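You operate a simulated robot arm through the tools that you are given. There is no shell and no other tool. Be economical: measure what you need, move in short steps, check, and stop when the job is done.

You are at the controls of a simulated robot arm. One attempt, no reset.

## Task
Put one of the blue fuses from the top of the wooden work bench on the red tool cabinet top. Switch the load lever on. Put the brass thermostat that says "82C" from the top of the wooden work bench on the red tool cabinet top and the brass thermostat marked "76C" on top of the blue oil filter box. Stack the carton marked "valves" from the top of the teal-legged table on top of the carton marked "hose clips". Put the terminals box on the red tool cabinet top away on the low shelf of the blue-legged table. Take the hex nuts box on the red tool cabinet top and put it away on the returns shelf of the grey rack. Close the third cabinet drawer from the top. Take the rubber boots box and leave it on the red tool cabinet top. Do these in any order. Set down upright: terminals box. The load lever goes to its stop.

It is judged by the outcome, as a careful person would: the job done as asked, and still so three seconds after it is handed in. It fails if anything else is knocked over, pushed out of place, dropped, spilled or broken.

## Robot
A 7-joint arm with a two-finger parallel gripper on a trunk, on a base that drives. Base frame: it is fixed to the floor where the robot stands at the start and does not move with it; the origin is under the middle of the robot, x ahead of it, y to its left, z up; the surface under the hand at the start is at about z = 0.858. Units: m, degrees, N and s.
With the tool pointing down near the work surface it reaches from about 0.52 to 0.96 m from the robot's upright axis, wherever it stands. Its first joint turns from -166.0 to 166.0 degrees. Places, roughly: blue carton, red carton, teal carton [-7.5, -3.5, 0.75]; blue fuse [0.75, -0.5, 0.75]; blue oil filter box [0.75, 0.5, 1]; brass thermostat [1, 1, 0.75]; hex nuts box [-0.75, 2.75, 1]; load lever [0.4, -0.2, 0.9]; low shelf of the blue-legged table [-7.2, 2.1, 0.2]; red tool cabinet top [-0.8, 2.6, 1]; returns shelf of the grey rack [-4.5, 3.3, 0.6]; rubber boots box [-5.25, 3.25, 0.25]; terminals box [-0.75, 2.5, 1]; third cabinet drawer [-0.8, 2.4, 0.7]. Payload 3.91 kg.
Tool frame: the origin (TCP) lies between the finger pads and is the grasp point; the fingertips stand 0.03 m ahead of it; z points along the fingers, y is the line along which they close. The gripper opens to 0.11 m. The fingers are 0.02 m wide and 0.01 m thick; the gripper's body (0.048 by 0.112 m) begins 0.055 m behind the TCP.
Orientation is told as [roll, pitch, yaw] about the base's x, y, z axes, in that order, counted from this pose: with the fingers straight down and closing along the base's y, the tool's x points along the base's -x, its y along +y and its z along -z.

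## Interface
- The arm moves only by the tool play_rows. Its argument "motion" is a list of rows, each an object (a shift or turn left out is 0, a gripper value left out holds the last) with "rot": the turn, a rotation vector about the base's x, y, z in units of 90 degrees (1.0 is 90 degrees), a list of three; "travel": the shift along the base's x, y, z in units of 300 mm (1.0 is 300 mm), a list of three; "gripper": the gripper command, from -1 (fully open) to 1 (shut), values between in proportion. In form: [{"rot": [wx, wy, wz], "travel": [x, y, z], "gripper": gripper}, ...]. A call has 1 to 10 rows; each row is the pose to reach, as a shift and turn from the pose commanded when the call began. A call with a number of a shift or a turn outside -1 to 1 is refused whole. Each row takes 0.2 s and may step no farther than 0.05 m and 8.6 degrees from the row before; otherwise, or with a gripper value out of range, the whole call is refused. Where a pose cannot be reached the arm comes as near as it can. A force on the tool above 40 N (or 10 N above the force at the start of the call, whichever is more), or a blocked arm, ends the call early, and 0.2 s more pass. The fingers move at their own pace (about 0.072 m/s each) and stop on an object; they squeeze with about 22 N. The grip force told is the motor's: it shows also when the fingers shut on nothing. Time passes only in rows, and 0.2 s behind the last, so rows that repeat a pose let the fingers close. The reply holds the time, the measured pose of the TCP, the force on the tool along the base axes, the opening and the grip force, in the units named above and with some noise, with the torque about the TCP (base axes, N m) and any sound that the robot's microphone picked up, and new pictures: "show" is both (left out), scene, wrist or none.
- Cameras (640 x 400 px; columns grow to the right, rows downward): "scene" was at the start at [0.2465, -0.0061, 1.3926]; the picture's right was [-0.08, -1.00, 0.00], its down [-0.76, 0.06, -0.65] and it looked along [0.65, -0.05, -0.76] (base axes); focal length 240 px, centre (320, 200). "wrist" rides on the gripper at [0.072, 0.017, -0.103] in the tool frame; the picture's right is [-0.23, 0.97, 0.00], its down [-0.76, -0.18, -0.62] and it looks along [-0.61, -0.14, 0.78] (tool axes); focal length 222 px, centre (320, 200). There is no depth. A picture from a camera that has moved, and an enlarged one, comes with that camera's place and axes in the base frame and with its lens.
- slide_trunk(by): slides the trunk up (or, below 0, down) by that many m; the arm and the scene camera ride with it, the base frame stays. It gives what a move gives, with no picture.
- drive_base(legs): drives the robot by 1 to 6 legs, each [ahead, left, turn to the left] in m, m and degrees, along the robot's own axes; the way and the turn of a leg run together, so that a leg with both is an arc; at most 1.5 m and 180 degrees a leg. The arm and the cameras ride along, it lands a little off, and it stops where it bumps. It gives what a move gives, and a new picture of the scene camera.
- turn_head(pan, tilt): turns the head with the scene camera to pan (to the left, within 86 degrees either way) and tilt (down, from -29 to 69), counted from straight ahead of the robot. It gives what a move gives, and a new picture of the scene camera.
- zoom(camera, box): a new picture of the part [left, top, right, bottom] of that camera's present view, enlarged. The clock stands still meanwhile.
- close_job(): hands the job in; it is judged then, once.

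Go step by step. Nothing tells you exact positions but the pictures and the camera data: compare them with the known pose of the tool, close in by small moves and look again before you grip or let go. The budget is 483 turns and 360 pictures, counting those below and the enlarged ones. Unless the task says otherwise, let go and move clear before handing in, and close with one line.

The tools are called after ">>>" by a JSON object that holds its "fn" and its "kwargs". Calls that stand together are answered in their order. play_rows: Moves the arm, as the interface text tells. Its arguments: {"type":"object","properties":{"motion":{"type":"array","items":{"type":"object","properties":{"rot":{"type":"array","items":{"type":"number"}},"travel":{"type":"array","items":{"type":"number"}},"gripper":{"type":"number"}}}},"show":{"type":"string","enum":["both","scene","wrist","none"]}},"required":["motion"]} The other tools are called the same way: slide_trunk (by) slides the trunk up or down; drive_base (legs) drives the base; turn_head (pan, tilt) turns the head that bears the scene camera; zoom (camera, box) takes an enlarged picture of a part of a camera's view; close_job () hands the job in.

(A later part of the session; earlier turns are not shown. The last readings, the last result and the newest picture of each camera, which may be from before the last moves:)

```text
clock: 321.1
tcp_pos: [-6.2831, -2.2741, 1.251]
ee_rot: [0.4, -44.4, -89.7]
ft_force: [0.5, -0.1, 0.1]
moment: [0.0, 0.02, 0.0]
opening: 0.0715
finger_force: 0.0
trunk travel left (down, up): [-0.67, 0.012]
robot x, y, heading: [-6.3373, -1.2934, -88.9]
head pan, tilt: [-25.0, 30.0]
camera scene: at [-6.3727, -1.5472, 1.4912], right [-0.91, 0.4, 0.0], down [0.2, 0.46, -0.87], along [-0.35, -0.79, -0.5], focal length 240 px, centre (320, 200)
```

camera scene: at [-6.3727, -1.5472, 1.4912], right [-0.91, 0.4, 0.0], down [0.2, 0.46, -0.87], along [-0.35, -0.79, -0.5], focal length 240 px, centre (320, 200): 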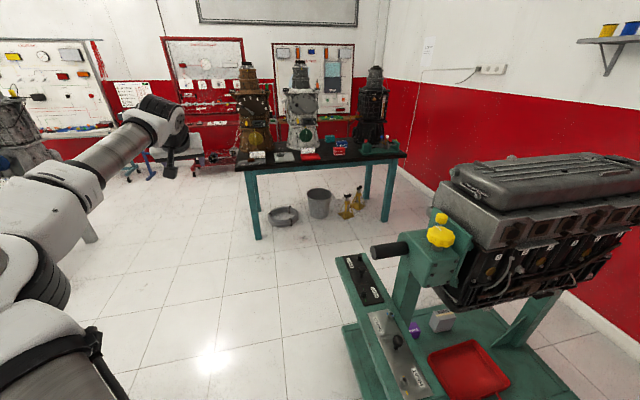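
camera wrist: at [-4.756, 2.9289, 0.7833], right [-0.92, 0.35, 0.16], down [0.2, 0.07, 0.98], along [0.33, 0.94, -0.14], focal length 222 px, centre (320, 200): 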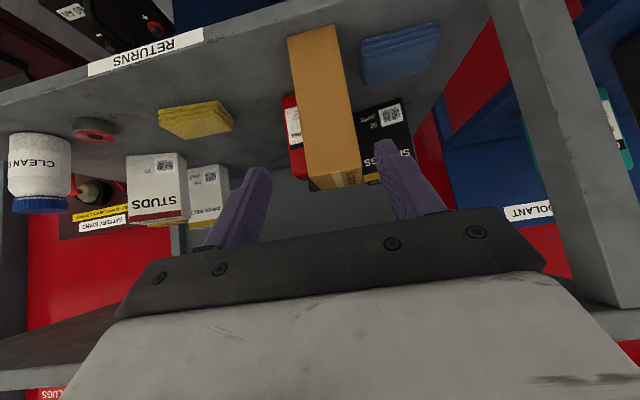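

>>> {"fn": "zoom", "kwargs": {"camera": "scene", "box": [220, 100, 420, 220]}}

```text
3.20 times, centred on (320, 160) of scene
camera zoom: at [-6.3727, -1.5472, 1.4912], right [-0.91, 0.4, 0.0], down [0.2, 0.46, -0.87], along [-0.35, -0.79, -0.5], focal length 767 px, centre (320, 328)
```

zoom: 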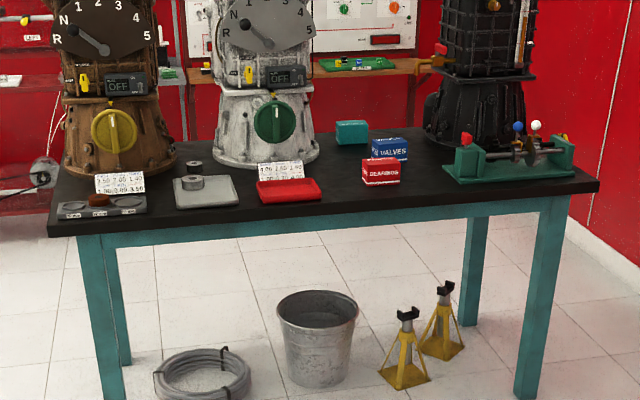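

Cartons: teal (≈ -7.39,-3.60), blue VALVES (≈ -7.42,-3.42), red BEARINGS (≈ -7.29,-3.24). I thread carefully between the two stands, aligned with the aisle.

>>> {"fn": "drive_base", "kwargs": {"legs": [[0, 0.06, -11], [0.6, 0, 0], [0.55, 0, 0]]}}

>>> {"fn": "turn_head", "kwargs": {"pan": -30, "tilt": 35}}

```text
clock: 328.0
tcp_pos: [-6.5964, -3.3991, 1.2514]
ee_rot: [0.5, -44.2, -100.3]
ft_force: [-0.8, 0.1, -0.1]
moment: [0.02, 0.01, 0.0]
opening: 0.0715
finger_force: 0.0
trunk travel left (down, up): [-0.67, 0.012]
robot x, y, heading: [-6.4687, -2.4244, -99.5]
head pan, tilt: [-25.0, 30.0]
camera scene: at [-6.5499, -2.6682, 1.491], right [-0.82, 0.57, 0.0], down [0.28, 0.41, -0.87], along [-0.49, -0.71, -0.5], focal length 240 px, centre (320, 200)
```

scene: 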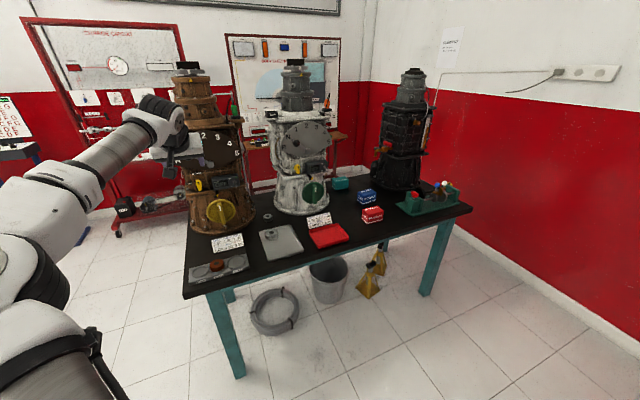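

```text
clock: 328.7
tcp_pos: [-6.5958, -3.3979, 1.2513]
ee_rot: [0.4, -44.3, -100.2]
ft_force: [-0.4, 0.5, -0.9]
moment: [0.04, 0.01, -0.01]
opening: 0.0713
finger_force: 0.1
trunk travel left (down, up): [-0.67, 0.012]
robot x, y, heading: [-6.4676, -2.4257, -99.3]
head pan, tilt: [-30.0, 35.0]
camera scene: at [-6.5545, -2.661, 1.4834], right [-0.77, 0.64, 0.0], down [0.37, 0.44, -0.82], along [-0.52, -0.63, -0.57], focal length 240 px, centre (320, 200)
```

scene: 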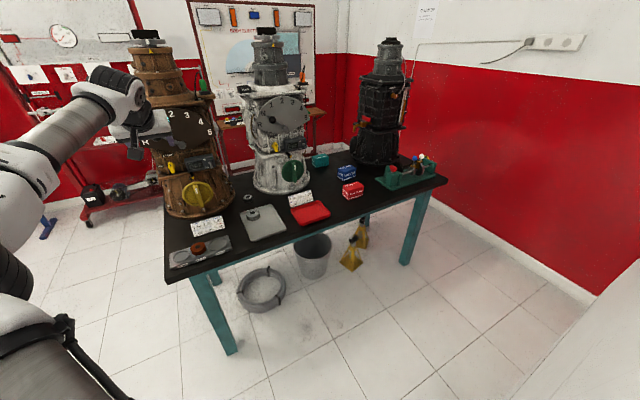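

Passed the gap. Now retract the hand to the right, away from the machines, and bring it vertical.

>>> {"fn": "play_rows", "kwargs": {"motion": [{"travel": [0.0, 0.15, 0]}, {"travel": [0.0, 0.31, 0], "rot": [0.06, -0.01, 0]}, {"travel": [-0.02, 0.46, 0], "rot": [0.14, -0.023, 0]}, {"travel": [-0.06, 0.61, 0], "rot": [0.22, -0.036, 0]}, {"travel": [-0.12, 0.75, 0], "rot": [0.3, -0.05, 0]}, {"travel": [-0.2, 0.87, 0], "rot": [0.38, -0.063, 0]}, {"travel": [-0.3, 0.97, 0], "rot": [0.45, -0.075, 0]}, {"travel": [-0.42, 1.0, 0], "rot": [0.485, -0.081, 0]}, {"travel": [-0.55, 1.0, 0], "rot": [0.485, -0.081, 0]}, {"travel": [-0.68, 1.0, 0], "rot": [0.485, -0.081, 0]}], "show": "none"}}

>>> {"fn": "play_rows", "kwargs": {"motion": [{"travel": [-0.1, 0.1, 0]}, {"travel": [-0.2, 0.2, 0]}, {"travel": [-0.3, 0.3, 0]}, {"travel": [-0.4, 0.4, 0]}, {"travel": [-0.5, 0.5, 0]}, {"travel": [-0.6, 0.6, 0]}], "show": "scene"}}

```text
clock: 330.9
tcp_pos: [-6.8008, -3.095, 1.2531]
ee_rot: [-0.1, 0.0, -100.0]
ft_force: [-0.6, -0.3, 0.5]
moment: [0.0, -0.02, -0.02]
opening: 0.0718
finger_force: 0.0
trunk travel left (down, up): [-0.67, 0.012]
robot x, y, heading: [-6.4674, -2.4277, -99.5]
head pan, tilt: [-30.0, 35.0]
```

```text
clock: 332.3
tcp_pos: [-6.9818, -2.9168, 1.2505]
ee_rot: [-0.1, -0.2, -100.0]
ft_force: [-0.5, 0.4, -0.2]
moment: [-0.02, 0.0, 0.02]
opening: 0.0715
finger_force: 0.0
trunk travel left (down, up): [-0.67, 0.012]
robot x, y, heading: [-6.4674, -2.4258, -99.4]
head pan, tilt: [-30.0, 35.0]
camera scene: at [-6.5553, -2.6605, 1.4834], right [-0.77, 0.64, 0.0], down [0.37, 0.44, -0.82], along [-0.52, -0.63, -0.57], focal length 240 px, centre (320, 200)
```

scene: 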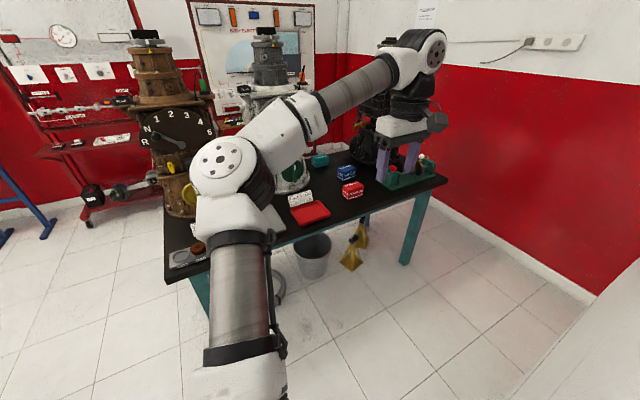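

>>> {"fn": "drive_base", "kwargs": {"legs": [[0.22, 0, 0]]}}

>>> {"fn": "play_rows", "kwargs": {"motion": [{"travel": [0.15, 0.02, 0]}, {"travel": [0.3, 0.04, 0]}, {"travel": [0.45, 0.04, 0]}, {"travel": [0.6, 0.02, 0]}, {"travel": [0.75, 0.0, 0]}, {"travel": [0.9, -0.04, 0]}], "show": "scene"}}

```text
clock: 334.0
tcp_pos: [-7.0178, -3.1403, 1.2511]
ee_rot: [-0.2, -0.1, -100.1]
ft_force: [-0.1, -0.1, -0.5]
moment: [0.04, 0.03, -0.04]
opening: 0.0713
finger_force: 0.2
trunk travel left (down, up): [-0.67, 0.012]
robot x, y, heading: [-6.5081, -2.6457, -99.6]
head pan, tilt: [-30.0, 35.0]
camera scene: at [-6.592, -2.8833, 1.4832], right [-0.77, 0.64, 0.0], down [0.37, 0.44, -0.82], along [-0.52, -0.63, -0.57], focal length 240 px, centre (320, 200)
```

scene: 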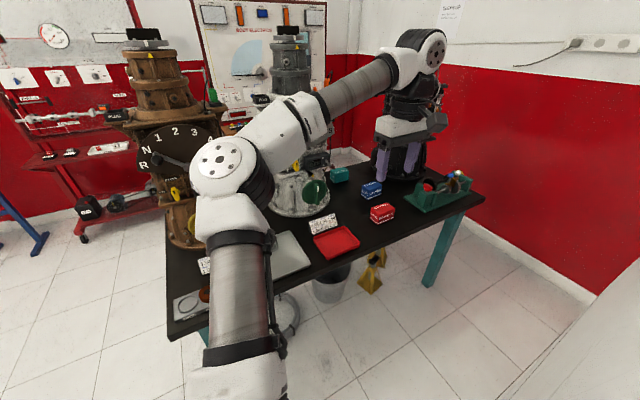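

```text
clock: 335.4
tcp_pos: [-6.7456, -3.1482, 1.2533]
ee_rot: [-0.2, -0.2, -100.2]
ft_force: [-0.5, -0.2, 0.1]
moment: [0.04, 0.03, 0.01]
opening: 0.0714
finger_force: 0.1
trunk travel left (down, up): [-0.67, 0.012]
robot x, y, heading: [-6.5108, -2.6498, -99.6]
head pan, tilt: [-30.0, 35.0]
camera scene: at [-6.5907, -2.8822, 1.4835], right [-0.77, 0.64, 0.0], down [0.36, 0.44, -0.82], along [-0.52, -0.63, -0.57], focal length 240 px, centre (320, 200)
```

scene: 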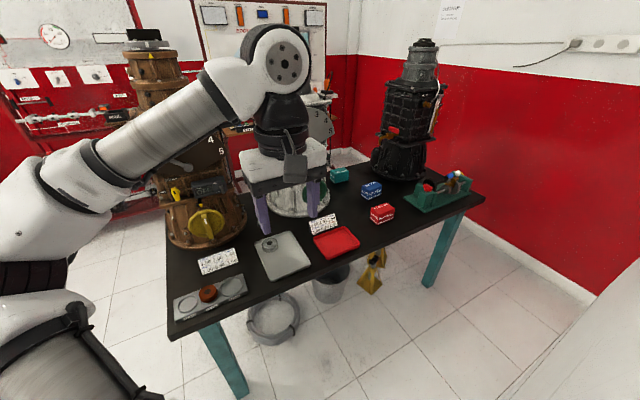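

>>> {"fn": "drive_base", "kwargs": {"legs": [[0.2, -0.63, 0]]}}

>>> {"fn": "turn_head", "kwargs": {"pan": 0, "tilt": 40}}

```text
clock: 340.6
tcp_pos: [-7.3863, -3.2337, 1.2526]
ee_rot: [-0.3, -0.1, -100.6]
ft_force: [0.2, -0.7, 0.4]
moment: [-0.01, -0.02, -0.01]
opening: 0.0715
finger_force: 0.0
trunk travel left (down, up): [-0.67, 0.012]
robot x, y, heading: [-7.1392, -2.7337, -100.2]
head pan, tilt: [-30.0, 35.0]
camera scene: at [-7.2276, -2.9699, 1.4833], right [-0.76, 0.65, 0.0], down [0.37, 0.44, -0.82], along [-0.53, -0.63, -0.57], focal length 240 px, centre (320, 200)
```

scene: 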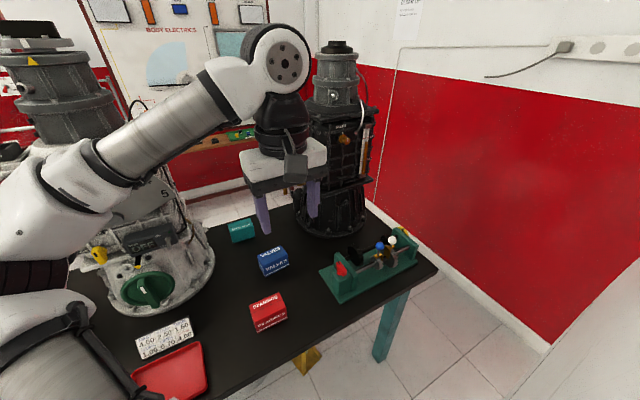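

```text
clock: 341.6
tcp_pos: [-7.3862, -3.2339, 1.2532]
ee_rot: [-0.1, -0.1, -100.7]
ft_force: [-0.5, 1.2, -0.8]
moment: [0.01, -0.02, 0.0]
opening: 0.0716
finger_force: 0.0
trunk travel left (down, up): [-0.67, 0.012]
robot x, y, heading: [-7.1407, -2.7298, -100.2]
head pan, tilt: [0.0, 40.0]
camera scene: at [-7.1857, -2.9863, 1.4758], right [-0.98, 0.18, 0.0], down [0.11, 0.63, -0.77], along [-0.14, -0.75, -0.64], focal length 240 px, centre (320, 200)
```

scene: 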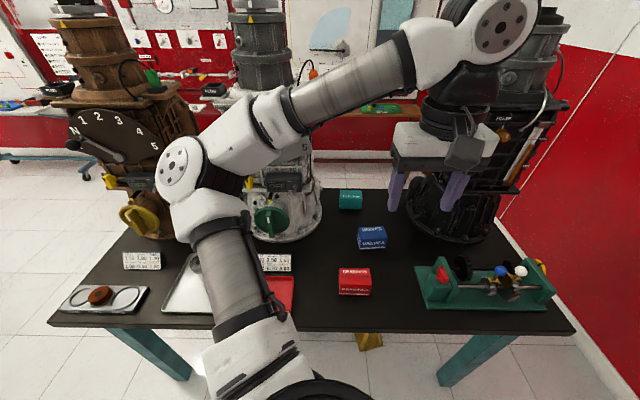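

>>> {"fn": "zoom", "kwargs": {"camera": "scene", "box": [300, 170, 440, 310]}}

>>> {"fn": "play_rows", "kwargs": {"motion": [{"travel": [0, 0, 0], "gripper": -1}], "show": "wrist"}}

```text
2.86 times, centred on (370, 240) of scene
camera zoom: at [-7.1857, -2.9863, 1.4758], right [-0.98, 0.18, 0.0], down [0.11, 0.63, -0.77], along [-0.14, -0.75, -0.64], focal length 684 px, centre (177, 86)
```

zoom: 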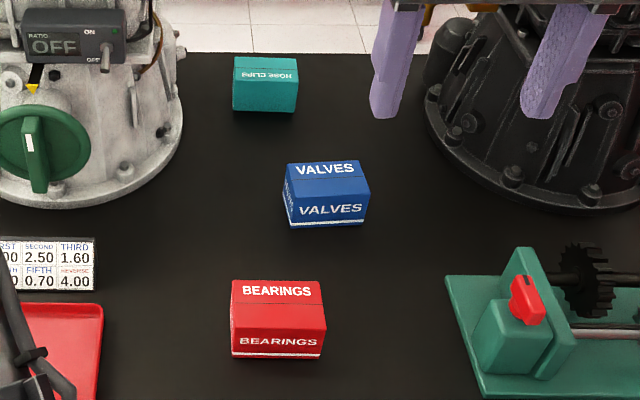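

```text
clock: 341.9
tcp_pos: [-7.3847, -3.234, 1.2538]
ee_rot: [-0.2, -0.1, -100.7]
ft_force: [0.4, -0.6, -0.9]
moment: [0.02, 0.03, 0.03]
opening: 0.11
finger_force: 0.1
trunk travel left (down, up): [-0.67, 0.012]
robot x, y, heading: [-7.1367, -2.7363, -100.2]
head pan, tilt: [0.0, 40.0]
camera wrist: at [-7.3551, -3.1662, 1.3565], right [0.91, -0.4, 0.0], down [-0.31, -0.71, 0.62], along [-0.25, -0.57, -0.78], focal length 222 px, centre (320, 200)
```

wrist: 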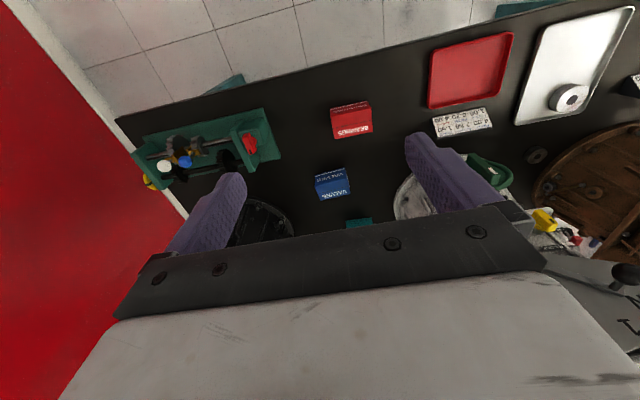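

HOSE CLIPS is the teal carton. VALVES is ≈ 0.10×0.05×0.055 at about (-7.47,-3.52). I'll roll 0.15 m closer and turn the hand 90° to grip it front-to-back.

>>> {"fn": "drive_base", "kwargs": {"legs": [[0.14, 0, 0]]}}

>>> {"fn": "play_rows", "kwargs": {"motion": [{"rot": [0, 0, 0.09]}, {"rot": [0, 0, 0.18]}, {"rot": [0, 0, 0.27]}, {"rot": [0, 0, 0.36]}, {"rot": [0, 0, 0.45]}, {"rot": [0, 0, 0.54]}, {"rot": [0, 0, 0.63]}, {"rot": [0, 0, 0.72]}, {"rot": [0, 0, 0.81]}, {"rot": [0, 0, 0.9]}], "show": "none"}}

>>> {"fn": "play_rows", "kwargs": {"motion": [{"rot": [0, 0, 0.09]}, {"rot": [0, 0, 0.1]}], "show": "both"}}

```text
clock: 343.3
tcp_pos: [-7.4079, -3.3721, 1.2521]
ee_rot: [-0.2, 0.0, -100.5]
ft_force: [0.2, -1.0, -0.8]
moment: [0.01, -0.04, 0.02]
opening: 0.1099
finger_force: 0.1
trunk travel left (down, up): [-0.67, 0.012]
robot x, y, heading: [-7.1621, -2.8712, -100.1]
head pan, tilt: [0.0, 40.0]
camera scene: at [-7.2091, -3.1242, 1.4755], right [-0.98, 0.17, 0.0], down [0.11, 0.63, -0.77], along [-0.13, -0.75, -0.64], focal length 240 px, centre (320, 200)
```

scene: 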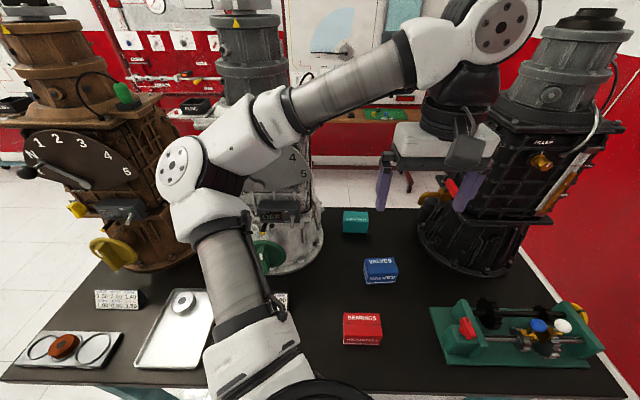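

```text
clock: 345.5
tcp_pos: [-7.4077, -3.3715, 1.253]
ee_rot: [-0.2, -0.1, -19.3]
ft_force: [1.1, -0.6, 0.0]
moment: [-0.02, 0.02, -0.01]
opening: 0.1098
finger_force: 0.0
trunk travel left (down, up): [-0.67, 0.012]
robot x, y, heading: [-7.1645, -2.8724, -99.9]
head pan, tilt: [0.0, 40.0]
```

```text
clock: 346.1
tcp_pos: [-7.4092, -3.3711, 1.2539]
ee_rot: [0.0, -0.1, -10.4]
ft_force: [-0.9, -0.8, 0.1]
moment: [-0.02, 0.02, 0.02]
opening: 0.1103
finger_force: 0.1
trunk travel left (down, up): [-0.67, 0.012]
robot x, y, heading: [-7.163, -2.8733, -100.1]
head pan, tilt: [0.0, 40.0]
camera scene: at [-7.2089, -3.1231, 1.4758], right [-0.98, 0.17, 0.0], down [0.11, 0.63, -0.77], along [-0.13, -0.75, -0.64], focal length 240 px, centre (320, 200)
camera wrist: at [-7.4771, -3.3419, 1.3569], right [0.4, 0.92, 0.0], down [0.72, -0.31, 0.62], along [0.57, -0.25, -0.78], focal length 222 px, centre (320, 200)
```

scene: 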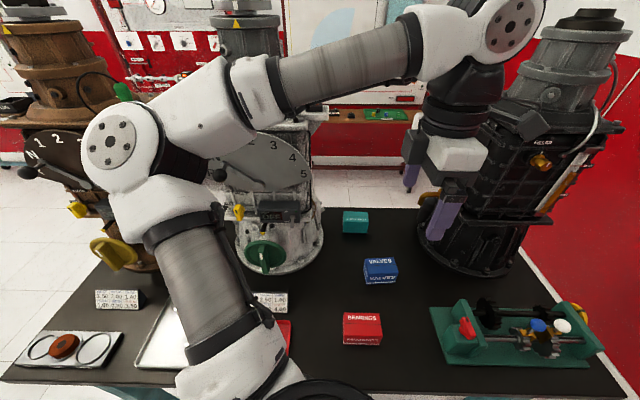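
wrist: 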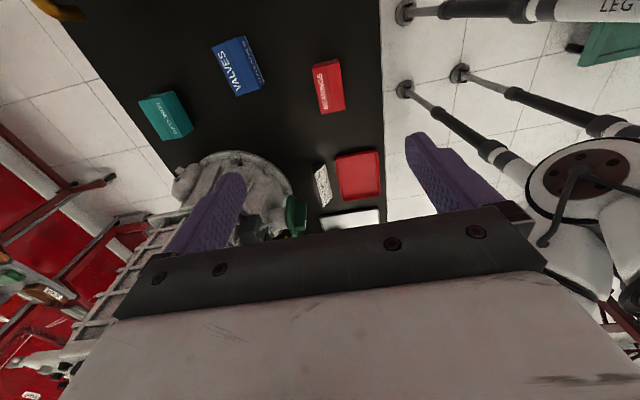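

>>> {"fn": "play_rows", "kwargs": {"motion": [{"travel": [-0.06, -0.13, 0]}, {"travel": [-0.12, -0.26, 0]}, {"travel": [-0.22, -0.39, 0]}, {"travel": [-0.22, -0.53, 0]}, {"travel": [-0.22, -0.53, -0.15]}, {"travel": [-0.22, -0.53, -0.3]}, {"travel": [-0.22, -0.53, -0.45]}, {"travel": [-0.22, -0.53, -0.6]}, {"travel": [-0.22, -0.53, -0.75]}], "show": "both"}}

```text
clock: 348.1
tcp_pos: [-7.4751, -3.5296, 1.0282]
ee_rot: [-0.2, 0.0, -10.3]
ft_force: [-0.7, 0.6, -0.4]
moment: [0.01, 0.01, -0.02]
opening: 0.1101
finger_force: 0.0
trunk travel left (down, up): [-0.67, 0.012]
robot x, y, heading: [-7.1601, -2.8746, -100.1]
head pan, tilt: [0.0, 40.0]
camera scene: at [-7.2091, -3.1235, 1.4757], right [-0.98, 0.17, 0.0], down [0.11, 0.63, -0.77], along [-0.13, -0.75, -0.64], focal length 240 px, centre (320, 200)
camera wrist: at [-7.5426, -3.5006, 1.1313], right [0.4, 0.92, 0.0], down [0.72, -0.31, 0.62], along [0.57, -0.25, -0.78], focal length 222 px, centre (320, 200)
```

scene: 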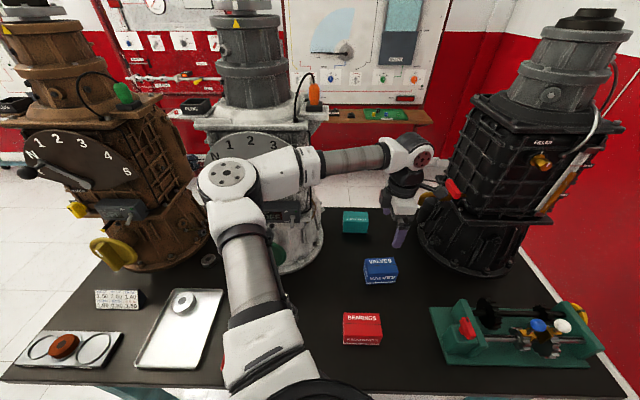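
wrist: 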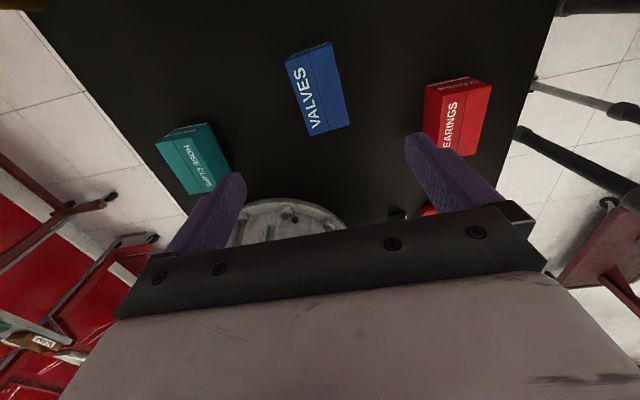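

>>> {"fn": "play_rows", "kwargs": {"motion": [{"travel": [-0.015, -0.035, -0.1], "gripper": -0.5}, {"travel": [-0.015, -0.035, -0.25]}, {"travel": [-0.015, -0.035, -0.4]}], "show": "both"}}

>>> {"fn": "zoom", "kwargs": {"camera": "scene", "box": [320, 190, 460, 310]}}

```text
clock: 348.9
tcp_pos: [-7.4791, -3.5409, 0.907]
ee_rot: [-0.2, -0.2, -10.4]
ft_force: [-0.4, -0.6, -0.4]
moment: [0.03, 0.02, 0.01]
opening: 0.0827
finger_force: 0.0
trunk travel left (down, up): [-0.67, 0.012]
robot x, y, heading: [-7.164, -2.8705, -99.7]
head pan, tilt: [0.0, 40.0]
camera scene: at [-7.2091, -3.1236, 1.4757], right [-0.98, 0.17, 0.0], down [0.11, 0.63, -0.77], along [-0.13, -0.75, -0.64], focal length 240 px, centre (320, 200)
camera wrist: at [-7.5467, -3.5118, 1.01], right [0.4, 0.92, 0.0], down [0.72, -0.31, 0.62], along [0.57, -0.25, -0.78], focal length 222 px, centre (320, 200)
```

scene: 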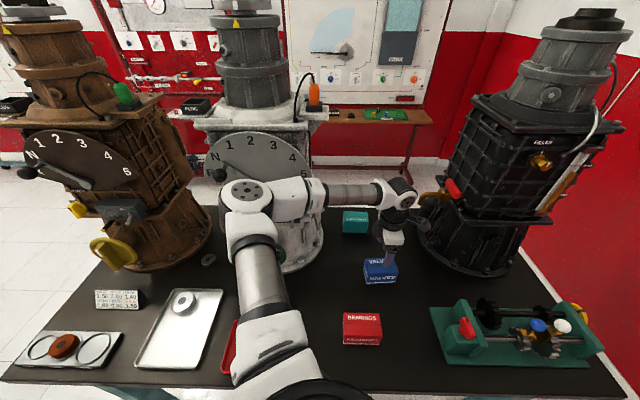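
wrist: 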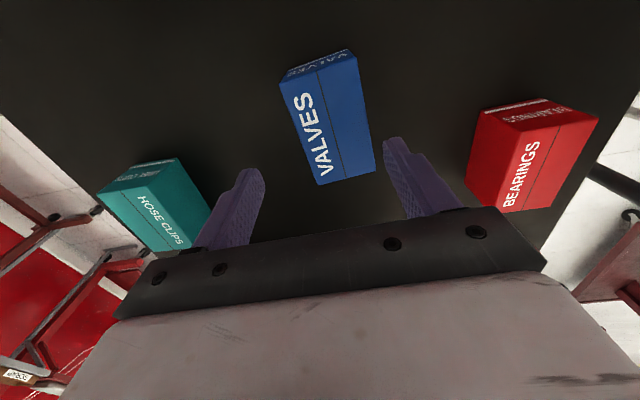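

```text
3.33 times, centred on (390, 250) of scene
camera zoom: at [-7.2091, -3.1236, 1.4757], right [-0.98, 0.17, 0.0], down [0.11, 0.63, -0.77], along [-0.13, -0.75, -0.64], focal length 798 px, centre (87, 33)
```

zoom: 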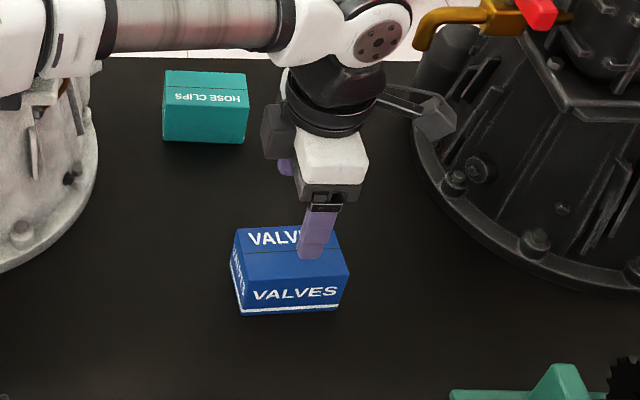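

>>> {"fn": "play_rows", "kwargs": {"motion": [{"travel": [-0.013, 0.047, 0]}, {"travel": [-0.013, 0.047, -0.1]}, {"travel": [-0.013, 0.047, -0.2]}, {"travel": [-0.013, 0.047, -0.25]}, {"travel": [-0.013, 0.047, -0.28]}], "show": "wrist"}}

```text
clock: 350.1
tcp_pos: [-7.4825, -3.5278, 0.8235]
ee_rot: [-0.2, 0.1, -10.5]
ft_force: [0.4, 0.2, -0.7]
moment: [0.0, -0.02, 0.0]
opening: 0.0826
finger_force: 0.0
trunk travel left (down, up): [-0.67, 0.012]
robot x, y, heading: [-7.1621, -2.8691, -99.9]
head pan, tilt: [0.0, 40.0]
camera wrist: at [-7.5515, -3.4979, 0.9272], right [0.4, 0.92, 0.0], down [0.72, -0.31, 0.62], along [0.57, -0.25, -0.78], focal length 222 px, centre (320, 200)
```

wrist: 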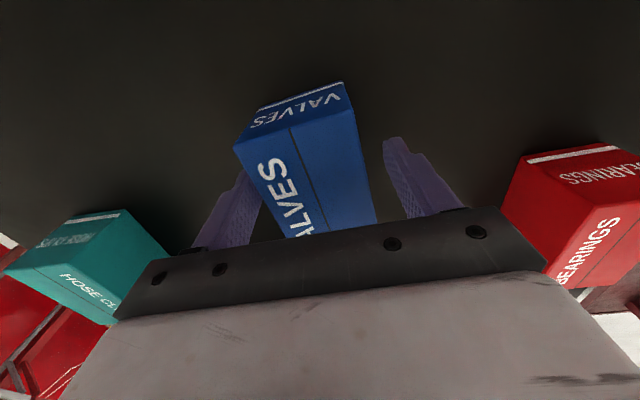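

>>> {"fn": "play_rows", "kwargs": {"motion": [{"gripper": 1}, {"gripper": 1}, {"gripper": 1}], "show": "none"}}

>>> {"fn": "play_rows", "kwargs": {"motion": [{"travel": [0, 0, 0.1]}, {"travel": [0, 0, 0.25]}, {"travel": [0, 0, 0.4]}, {"travel": [0, 0, 0.5]}], "show": "both"}}

```text
clock: 350.9
tcp_pos: [-7.4832, -3.5275, 0.8243]
ee_rot: [-0.2, -0.1, -10.6]
ft_force: [-1.3, -0.3, -0.1]
moment: [0.01, 0.14, 0.04]
opening: 0.059
finger_force: 22.3
trunk travel left (down, up): [-0.67, 0.012]
robot x, y, heading: [-7.167, -2.8708, -100.0]
head pan, tilt: [0.0, 40.0]
```

```text
clock: 351.9
tcp_pos: [-7.4849, -3.5282, 0.9756]
ee_rot: [0.0, -0.1, -10.5]
ft_force: [0.6, -0.2, -3.2]
moment: [0.01, 0.03, 0.0]
opening: 0.059
finger_force: 22.5
trunk travel left (down, up): [-0.67, 0.012]
robot x, y, heading: [-7.1635, -2.8726, -99.9]
head pan, tilt: [0.0, 40.0]
camera scene: at [-7.2089, -3.1231, 1.4757], right [-0.98, 0.17, 0.0], down [0.11, 0.63, -0.77], along [-0.13, -0.75, -0.64], focal length 240 px, centre (320, 200)
camera wrist: at [-7.5527, -3.4986, 1.079], right [0.4, 0.92, 0.0], down [0.72, -0.31, 0.62], along [0.57, -0.25, -0.78], focal length 222 px, centre (320, 200)
```

scene: 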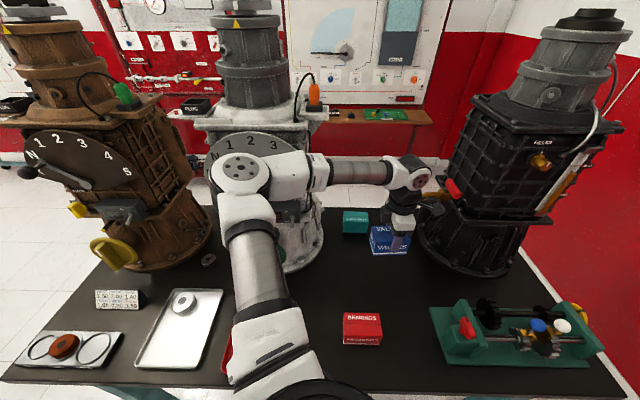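
wrist: 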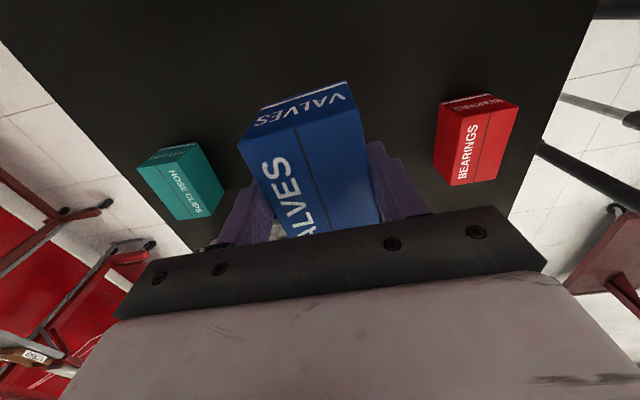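

Gripped VALVES. Now move over the HOSE CLIPS carton and look again.

>>> {"fn": "play_rows", "kwargs": {"motion": [{"travel": [0, 0, 0.1]}, {"travel": [0.02, -0.13, 0.2]}, {"travel": [0.03, -0.27, 0.25]}, {"travel": [0.04, -0.4, 0.25]}, {"travel": [0.05, -0.5, 0.25]}], "show": "both"}}

>>> {"fn": "zoom", "kwargs": {"camera": "scene", "box": [300, 150, 460, 270]}}

```text
clock: 353.1
tcp_pos: [-7.4701, -3.6788, 1.0475]
ee_rot: [0.0, -0.1, -10.5]
ft_force: [-0.1, -0.3, -3.5]
moment: [-0.02, 0.03, 0.02]
opening: 0.0591
finger_force: 22.2
trunk travel left (down, up): [-0.67, 0.012]
robot x, y, heading: [-7.1639, -2.8722, -100.1]
head pan, tilt: [0.0, 40.0]
camera scene: at [-7.2092, -3.1235, 1.4757], right [-0.98, 0.17, 0.0], down [0.11, 0.63, -0.77], along [-0.13, -0.75, -0.64], focal length 240 px, centre (320, 200)
camera wrist: at [-7.5365, -3.6485, 1.151], right [0.4, 0.92, 0.0], down [0.72, -0.31, 0.62], along [0.57, -0.25, -0.78], focal length 222 px, centre (320, 200)
```

scene: 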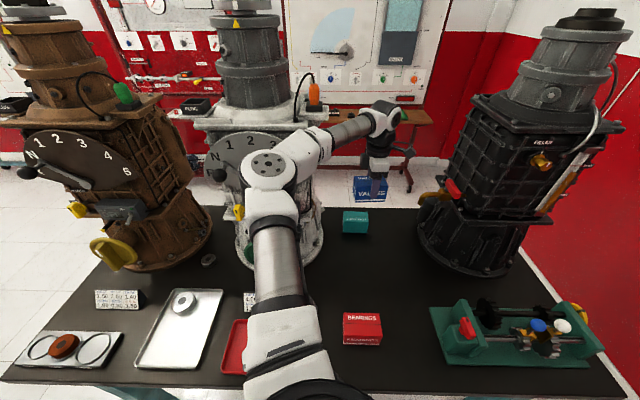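
wrist: 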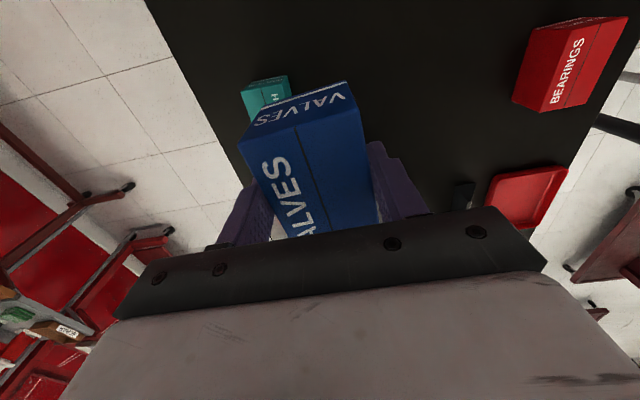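

```text
3.33 times, centred on (380, 210) of scene
camera zoom: at [-7.2092, -3.1235, 1.4757], right [-0.98, 0.17, 0.0], down [0.11, 0.63, -0.77], along [-0.13, -0.75, -0.64], focal length 798 px, centre (120, 167)
```

zoom: 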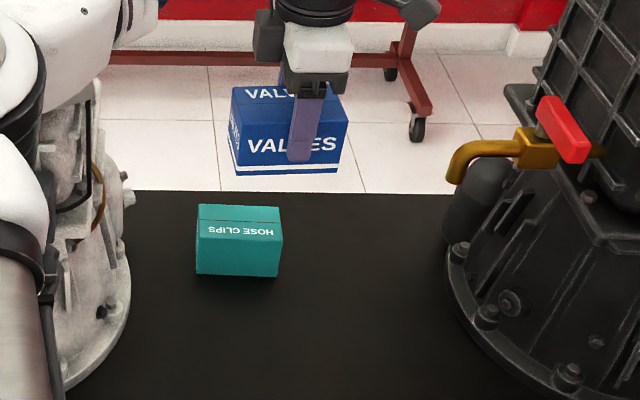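

Hose clips: centre ≈ (-7.455,-3.756), top ≈ 0.842. Move over it and lower to just above.

>>> {"fn": "play_rows", "kwargs": {"motion": [{"travel": [0, -0.13, 0], "rot": [0, 0, -0.03]}, {"travel": [0.003, -0.248, 0], "rot": [0, 0, -0.05]}, {"travel": [0.003, -0.248, -0.15], "rot": [0, 0, -0.05]}, {"travel": [0.003, -0.248, -0.3], "rot": [0, 0, -0.05]}, {"travel": [0.003, -0.248, -0.43], "rot": [0, 0, -0.05]}], "show": "wrist"}}

>>> {"fn": "zoom", "kwargs": {"camera": "scene", "box": [300, 150, 460, 270]}}

```text
clock: 354.3
tcp_pos: [-7.4708, -3.7519, 0.9181]
ee_rot: [-0.2, 0.0, -15.1]
ft_force: [-1.5, -0.3, -4.2]
moment: [0.01, 0.06, 0.0]
opening: 0.0591
finger_force: 22.1
trunk travel left (down, up): [-0.67, 0.012]
robot x, y, heading: [-7.1656, -2.8701, -99.9]
head pan, tilt: [0.0, 40.0]
camera wrist: at [-7.5358, -3.717, 1.0217], right [0.47, 0.88, 0.0], down [0.69, -0.37, 0.63], along [0.55, -0.3, -0.78], focal length 222 px, centre (320, 200)
```

wrist: 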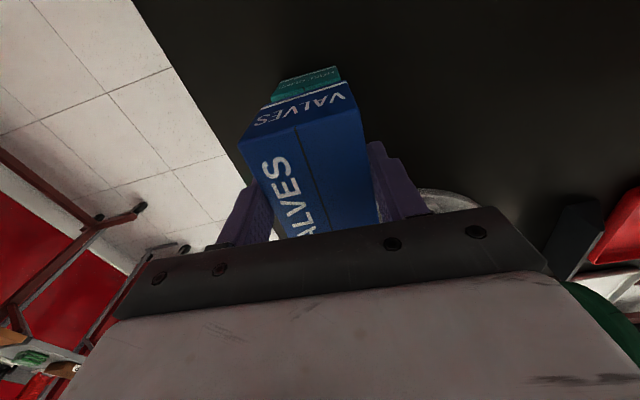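

```text
3.33 times, centred on (380, 210) of scene
camera zoom: at [-7.2091, -3.124, 1.4756], right [-0.98, 0.17, 0.0], down [0.11, 0.63, -0.77], along [-0.13, -0.75, -0.64], focal length 798 px, centre (120, 167)
```

zoom: 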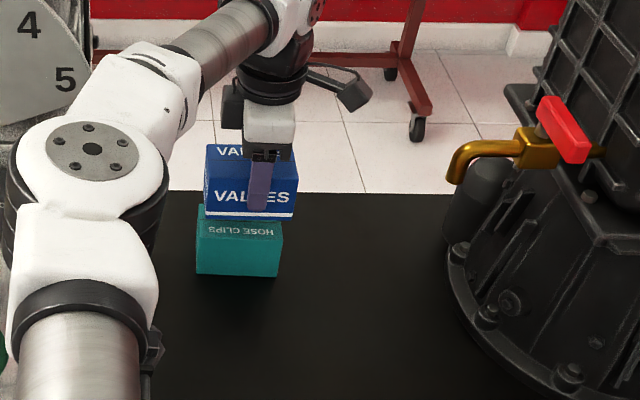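

Alignment is good in both views. Lower to contact.

>>> {"fn": "play_rows", "kwargs": {"motion": [{"travel": [0, 0, -0.025]}, {"travel": [0, 0, -0.05]}, {"travel": [0, 0, -0.07]}, {"travel": [0, 0, -0.08]}], "show": "none"}}

```text
clock: 355.3
tcp_pos: [-7.4675, -3.75, 0.8947]
ee_rot: [-0.1, 0.0, -15.1]
ft_force: [-0.1, 0.7, -2.5]
moment: [-0.03, 0.04, 0.0]
opening: 0.0589
finger_force: 22.4
trunk travel left (down, up): [-0.67, 0.012]
robot x, y, heading: [-7.1611, -2.8738, -100.2]
head pan, tilt: [0.0, 40.0]
```

>>> {"fn": "play_rows", "kwargs": {"motion": [{"travel": [0, 0, -0.01]}, {"travel": [0, 0, -0.02]}, {"travel": [0, 0, -0.03]}, {"travel": [0, 0, -0.037]}], "show": "none"}}

```text
clock: 356.3
tcp_pos: [-7.4681, -3.7509, 0.8854]
ee_rot: [-0.2, 0.0, -14.9]
ft_force: [0.4, 0.7, 1.7]
moment: [0.2, 0.03, 0.04]
opening: 0.0588
finger_force: 22.0
trunk travel left (down, up): [-0.67, 0.012]
robot x, y, heading: [-7.1666, -2.8731, -99.9]
head pan, tilt: [0.0, 40.0]
```

>>> {"fn": "zoom", "kwargs": {"camera": "scene", "box": [320, 170, 400, 250]}}

>>> {"fn": "play_rows", "kwargs": {"motion": [{"travel": [0, 0, -0.003], "gripper": 0.3}, {"travel": [0, 0, -0.003], "gripper": 0.0}, {"travel": [0, 0, -0.003], "gripper": -0.3}, {"travel": [0, 0, 0.0]}, {"travel": [0, 0, 0.1]}, {"travel": [0, 0, 0.25]}, {"travel": [0, 0, 0.4]}], "show": "both"}}

>>> {"fn": "zoom", "kwargs": {"camera": "scene", "box": [300, 150, 460, 270]}}

```text
5.00 times, centred on (360, 210) of scene
camera zoom: at [-7.2088, -3.1227, 1.476], right [-0.98, 0.17, 0.0], down [0.11, 0.63, -0.77], along [-0.13, -0.75, -0.64], focal length 1198 px, centre (120, 150)
```

zoom: 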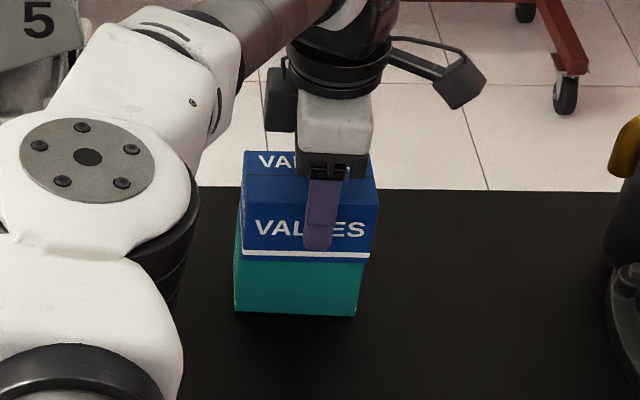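

```text
clock: 357.9
tcp_pos: [-7.4646, -3.7487, 1.0067]
ee_rot: [-0.2, -0.1, -15.1]
ft_force: [0.1, -1.0, 0.2]
moment: [0.03, -0.01, -0.02]
opening: 0.0712
finger_force: 0.0
trunk travel left (down, up): [-0.67, 0.012]
robot x, y, heading: [-7.1624, -2.8741, -100.1]
head pan, tilt: [0.0, 40.0]
camera scene: at [-7.2088, -3.1223, 1.4759], right [-0.98, 0.17, 0.0], down [0.11, 0.63, -0.77], along [-0.13, -0.75, -0.64], focal length 240 px, centre (320, 200)
camera wrist: at [-7.5305, -3.7146, 1.1097], right [0.47, 0.88, 0.0], down [0.69, -0.37, 0.63], along [0.55, -0.3, -0.78], focal length 222 px, centre (320, 200)
```

scene: 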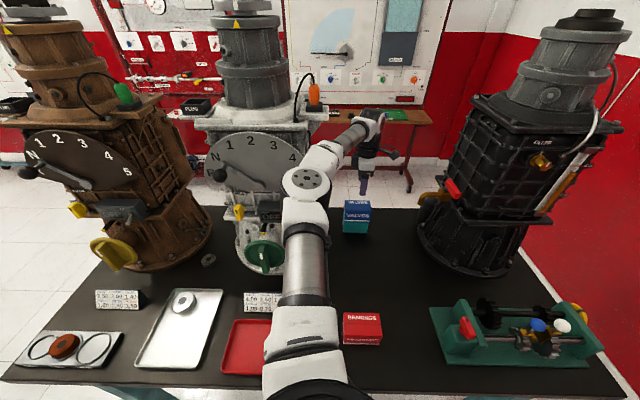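
wrist: 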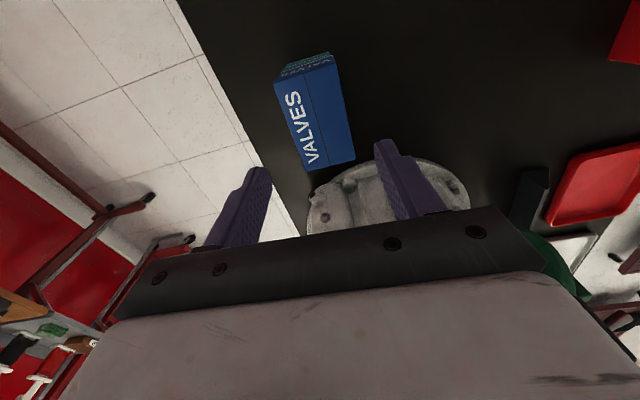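

```text
3.33 times, centred on (380, 210) of scene
camera zoom: at [-7.2088, -3.1223, 1.4759], right [-0.98, 0.17, 0.0], down [0.11, 0.63, -0.77], along [-0.13, -0.75, -0.64], focal length 798 px, centre (120, 167)
```

zoom: 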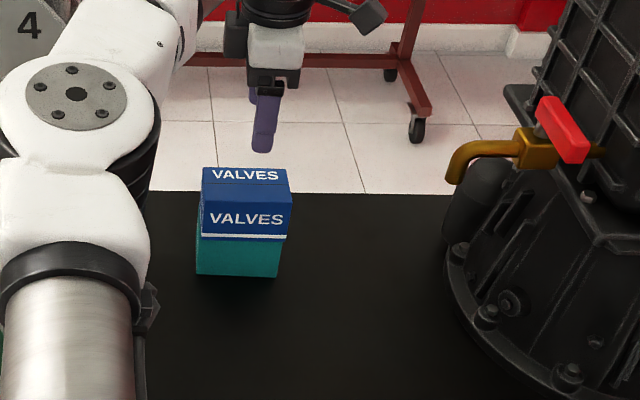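

VALVES is stacked neatly on HOSE CLIPS. Raise, retract and retrace the route out.

>>> {"fn": "play_rows", "kwargs": {"motion": [{"travel": [0, 0, 0.16]}, {"travel": [0, 0, 0.32]}, {"travel": [0, 0, 0.48]}, {"travel": [0, 0, 0.64]}, {"travel": [0.0, 0.0, 0.8]}, {"travel": [0.06, 0.14, 0.82]}, {"travel": [0.12, 0.29, 0.82]}, {"travel": [0.18, 0.44, 0.82]}, {"travel": [0.24, 0.59, 0.82]}, {"travel": [0.3, 0.74, 0.82]}], "show": "none"}}

>>> {"fn": "play_rows", "kwargs": {"motion": [{"travel": [0, 0.13, 0], "rot": [0, 0, -0.09]}, {"travel": [0, 0.26, 0], "rot": [0, 0, -0.18]}, {"travel": [0, 0.36, 0], "rot": [0, 0, -0.27]}, {"travel": [0, 0.4, 0], "rot": [0, 0, -0.36]}, {"travel": [0, 0.4, 0], "rot": [0, 0, -0.45]}, {"travel": [0, 0.4, 0], "rot": [0, 0, -0.54]}, {"travel": [0, 0.4, 0], "rot": [0, 0, -0.63]}, {"travel": [0, 0.4, 0], "rot": [0, 0, -0.72]}, {"travel": [0, 0.4, 0], "rot": [0, 0, -0.81]}, {"travel": [0, 0.4, 0], "rot": [0, 0, -0.9]}], "show": "scene"}}

```text
clock: 360.1
tcp_pos: [-7.4512, -3.7033, 1.2803]
ee_rot: [-0.1, -0.1, -15.0]
ft_force: [0.3, -0.1, -0.2]
moment: [-0.03, 0.02, 0.02]
opening: 0.0714
finger_force: 0.0
out of reach, approached as far as the arm can: row 4, 5, 6, 7, 8, 9, 10
trunk travel left (down, up): [-0.67, 0.012]
robot x, y, heading: [-7.1686, -2.8731, -100.1]
head pan, tilt: [0.0, 40.0]
```

```text
clock: 362.3
tcp_pos: [-7.4569, -3.5879, 1.2871]
ee_rot: [-0.3, -0.1, -96.1]
ft_force: [-0.6, 0.4, 0.5]
moment: [0.01, -0.01, 0.01]
opening: 0.0716
finger_force: 0.1
out of reach, approached as far as the arm can: row 1, 2, 3, 4, 5, 6
trunk travel left (down, up): [-0.67, 0.012]
robot x, y, heading: [-7.1619, -2.8708, -99.8]
head pan, tilt: [0.0, 40.0]
camera scene: at [-7.2084, -3.1223, 1.476], right [-0.98, 0.17, 0.0], down [0.11, 0.63, -0.77], along [-0.13, -0.75, -0.64], focal length 240 px, centre (320, 200)
```

scene: 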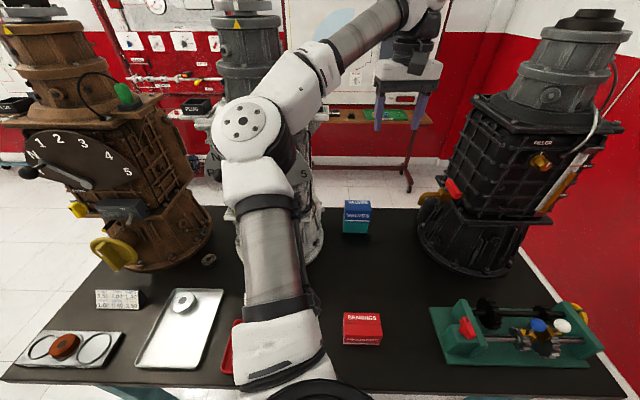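

>>> {"fn": "play_rows", "kwargs": {"motion": [{"travel": [0.03, 0.14, -0.03]}, {"travel": [0.06, 0.28, -0.06]}, {"travel": [0.1, 0.42, -0.1]}, {"travel": [0.15, 0.56, -0.1]}, {"travel": [0.19, 0.7, -0.1]}], "show": "none"}}

>>> {"fn": "drive_base", "kwargs": {"legs": [[-0.13, 0, 0], [-0.2, 0.64, 0]]}}

```text
clock: 363.5
tcp_pos: [-7.3974, -3.3774, 1.2565]
ee_rot: [-0.3, -0.1, -95.9]
ft_force: [0.0, 0.1, 0.0]
moment: [0.0, 0.03, 0.01]
opening: 0.0717
finger_force: 0.0
trunk travel left (down, up): [-0.67, 0.012]
robot x, y, heading: [-7.1629, -2.8693, -100.1]
head pan, tilt: [0.0, 40.0]
```

```text
clock: 369.9
tcp_pos: [-6.6902, -3.1727, 1.2565]
ee_rot: [-0.2, -0.1, -95.5]
ft_force: [-0.7, 0.6, 0.5]
moment: [0.02, 0.01, 0.01]
opening: 0.0715
finger_force: 0.0
trunk travel left (down, up): [-0.67, 0.012]
robot x, y, heading: [-6.4618, -2.6605, -99.5]
head pan, tilt: [0.0, 40.0]
camera scene: at [-6.5033, -2.9152, 1.4758], right [-0.99, 0.16, 0.0], down [0.11, 0.63, -0.77], along [-0.13, -0.76, -0.64], focal length 240 px, centre (320, 200)
```

scene: 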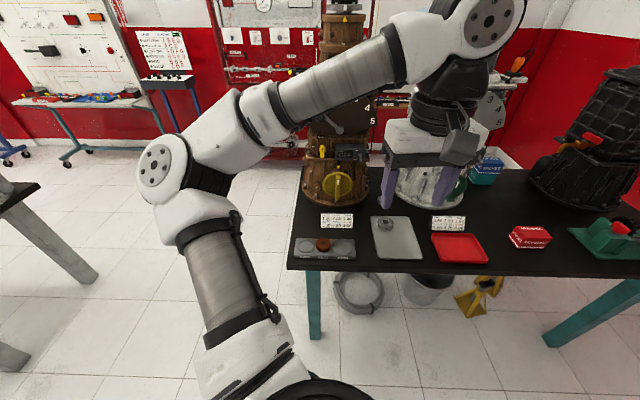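

>>> {"fn": "drive_base", "kwargs": {"legs": [[-0.22, -0.045, 0]]}}

>>> {"fn": "play_rows", "kwargs": {"motion": [{"travel": [0.13, -0.08, 0]}, {"travel": [0.25, -0.18, 0]}, {"travel": [0.3, -0.32, 0]}, {"travel": [0.3, -0.48, 0]}, {"travel": [0.28, -0.64, 0]}, {"travel": [0.25, -0.8, 0]}, {"travel": [0.22, -0.96, 0]}], "show": "scene"}}

```text
clock: 371.6
tcp_pos: [-6.6951, -2.943, 1.2579]
ee_rot: [-0.2, -0.1, -95.4]
ft_force: [0.0, 0.2, 1.3]
moment: [0.0, -0.03, 0.01]
opening: 0.0717
finger_force: 0.0
trunk travel left (down, up): [-0.67, 0.012]
robot x, y, heading: [-6.4635, -2.4345, -99.6]
head pan, tilt: [0.0, 40.0]
camera scene: at [-6.5088, -2.6866, 1.476], right [-0.99, 0.17, 0.0], down [0.11, 0.63, -0.77], along [-0.13, -0.76, -0.64], focal length 240 px, centre (320, 200)
```

scene: 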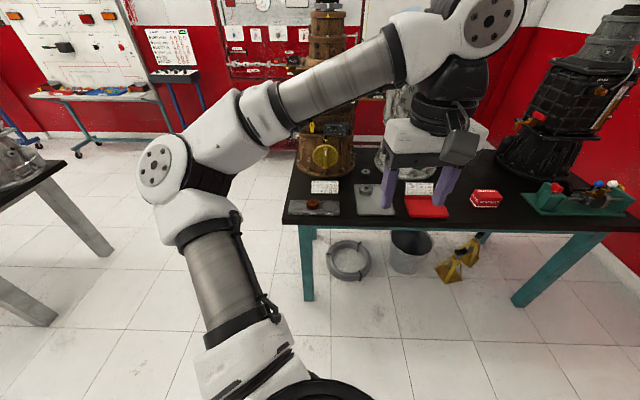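

```text
clock: 373.2
tcp_pos: [-6.631, -3.2339, 1.2569]
ee_rot: [-0.2, 0.0, -95.6]
ft_force: [-0.2, -0.5, -0.6]
moment: [-0.03, 0.03, -0.04]
opening: 0.0715
finger_force: 0.0
trunk travel left (down, up): [-0.67, 0.012]
robot x, y, heading: [-6.4642, -2.432, -99.6]
head pan, tilt: [0.0, 40.0]
camera scene: at [-6.5095, -2.6881, 1.4756], right [-0.99, 0.17, 0.0], down [0.11, 0.63, -0.77], along [-0.13, -0.76, -0.64], focal length 240 px, centre (320, 200)
```

scene: 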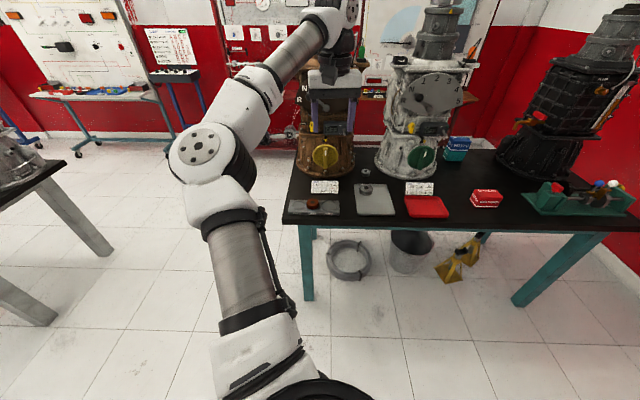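

>>> {"fn": "drive_base", "kwargs": {"legs": [[-0.6, 0, 0], [-0.6, 0, 0]]}}

```text
clock: 379.5
tcp_pos: [-6.4351, -2.0668, 1.2575]
ee_rot: [-0.2, 0.0, -96.4]
ft_force: [0.3, 0.0, 0.2]
moment: [-0.01, -0.02, 0.01]
opening: 0.0713
finger_force: 0.1
trunk travel left (down, up): [-0.67, 0.012]
robot x, y, heading: [-6.2612, -1.2694, -100.2]
head pan, tilt: [0.0, 40.0]
camera scene: at [-6.3053, -1.5229, 1.4759], right [-0.98, 0.18, 0.0], down [0.12, 0.63, -0.77], along [-0.14, -0.75, -0.64], focal length 240 px, centre (320, 200)
```

scene: 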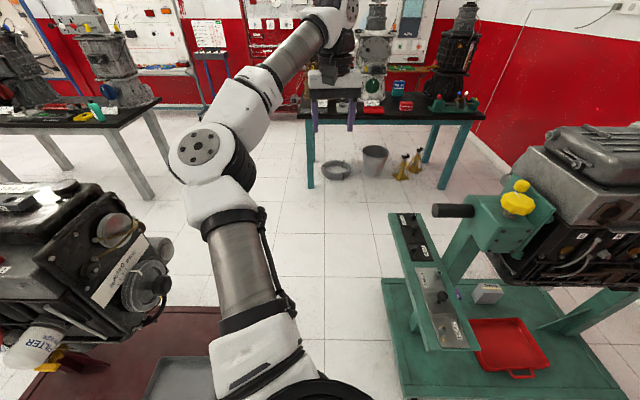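

>>> {"fn": "drive_base", "kwargs": {"legs": [[-0.75, 0, 0], [-0.65, -0.26, 0], [-1.3, -0.2, 0]]}}

```text
clock: 393.1
tcp_pos: [-6.3733, 0.648, 1.2576]
ee_rot: [-0.2, -0.1, -98.3]
ft_force: [-0.1, -0.1, -0.4]
moment: [-0.02, -0.01, 0.05]
opening: 0.0715
finger_force: 0.1
trunk travel left (down, up): [-0.67, 0.012]
robot x, y, heading: [-6.1684, 1.4334, -102.4]
head pan, tilt: [0.0, 40.0]
camera scene: at [-6.2244, 1.1867, 1.4759], right [-0.98, 0.21, 0.0], down [0.14, 0.63, -0.77], along [-0.16, -0.75, -0.64], focal length 240 px, centre (320, 200)
```

scene: 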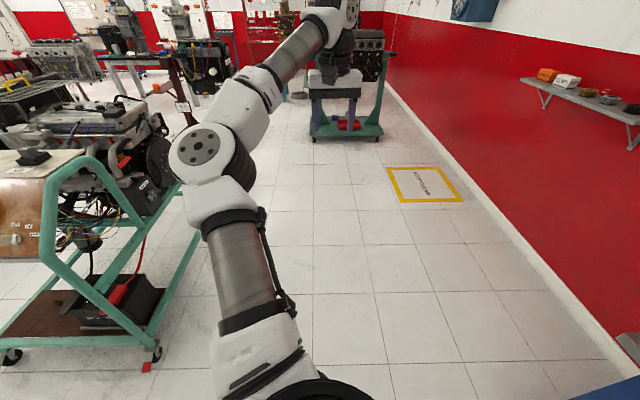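

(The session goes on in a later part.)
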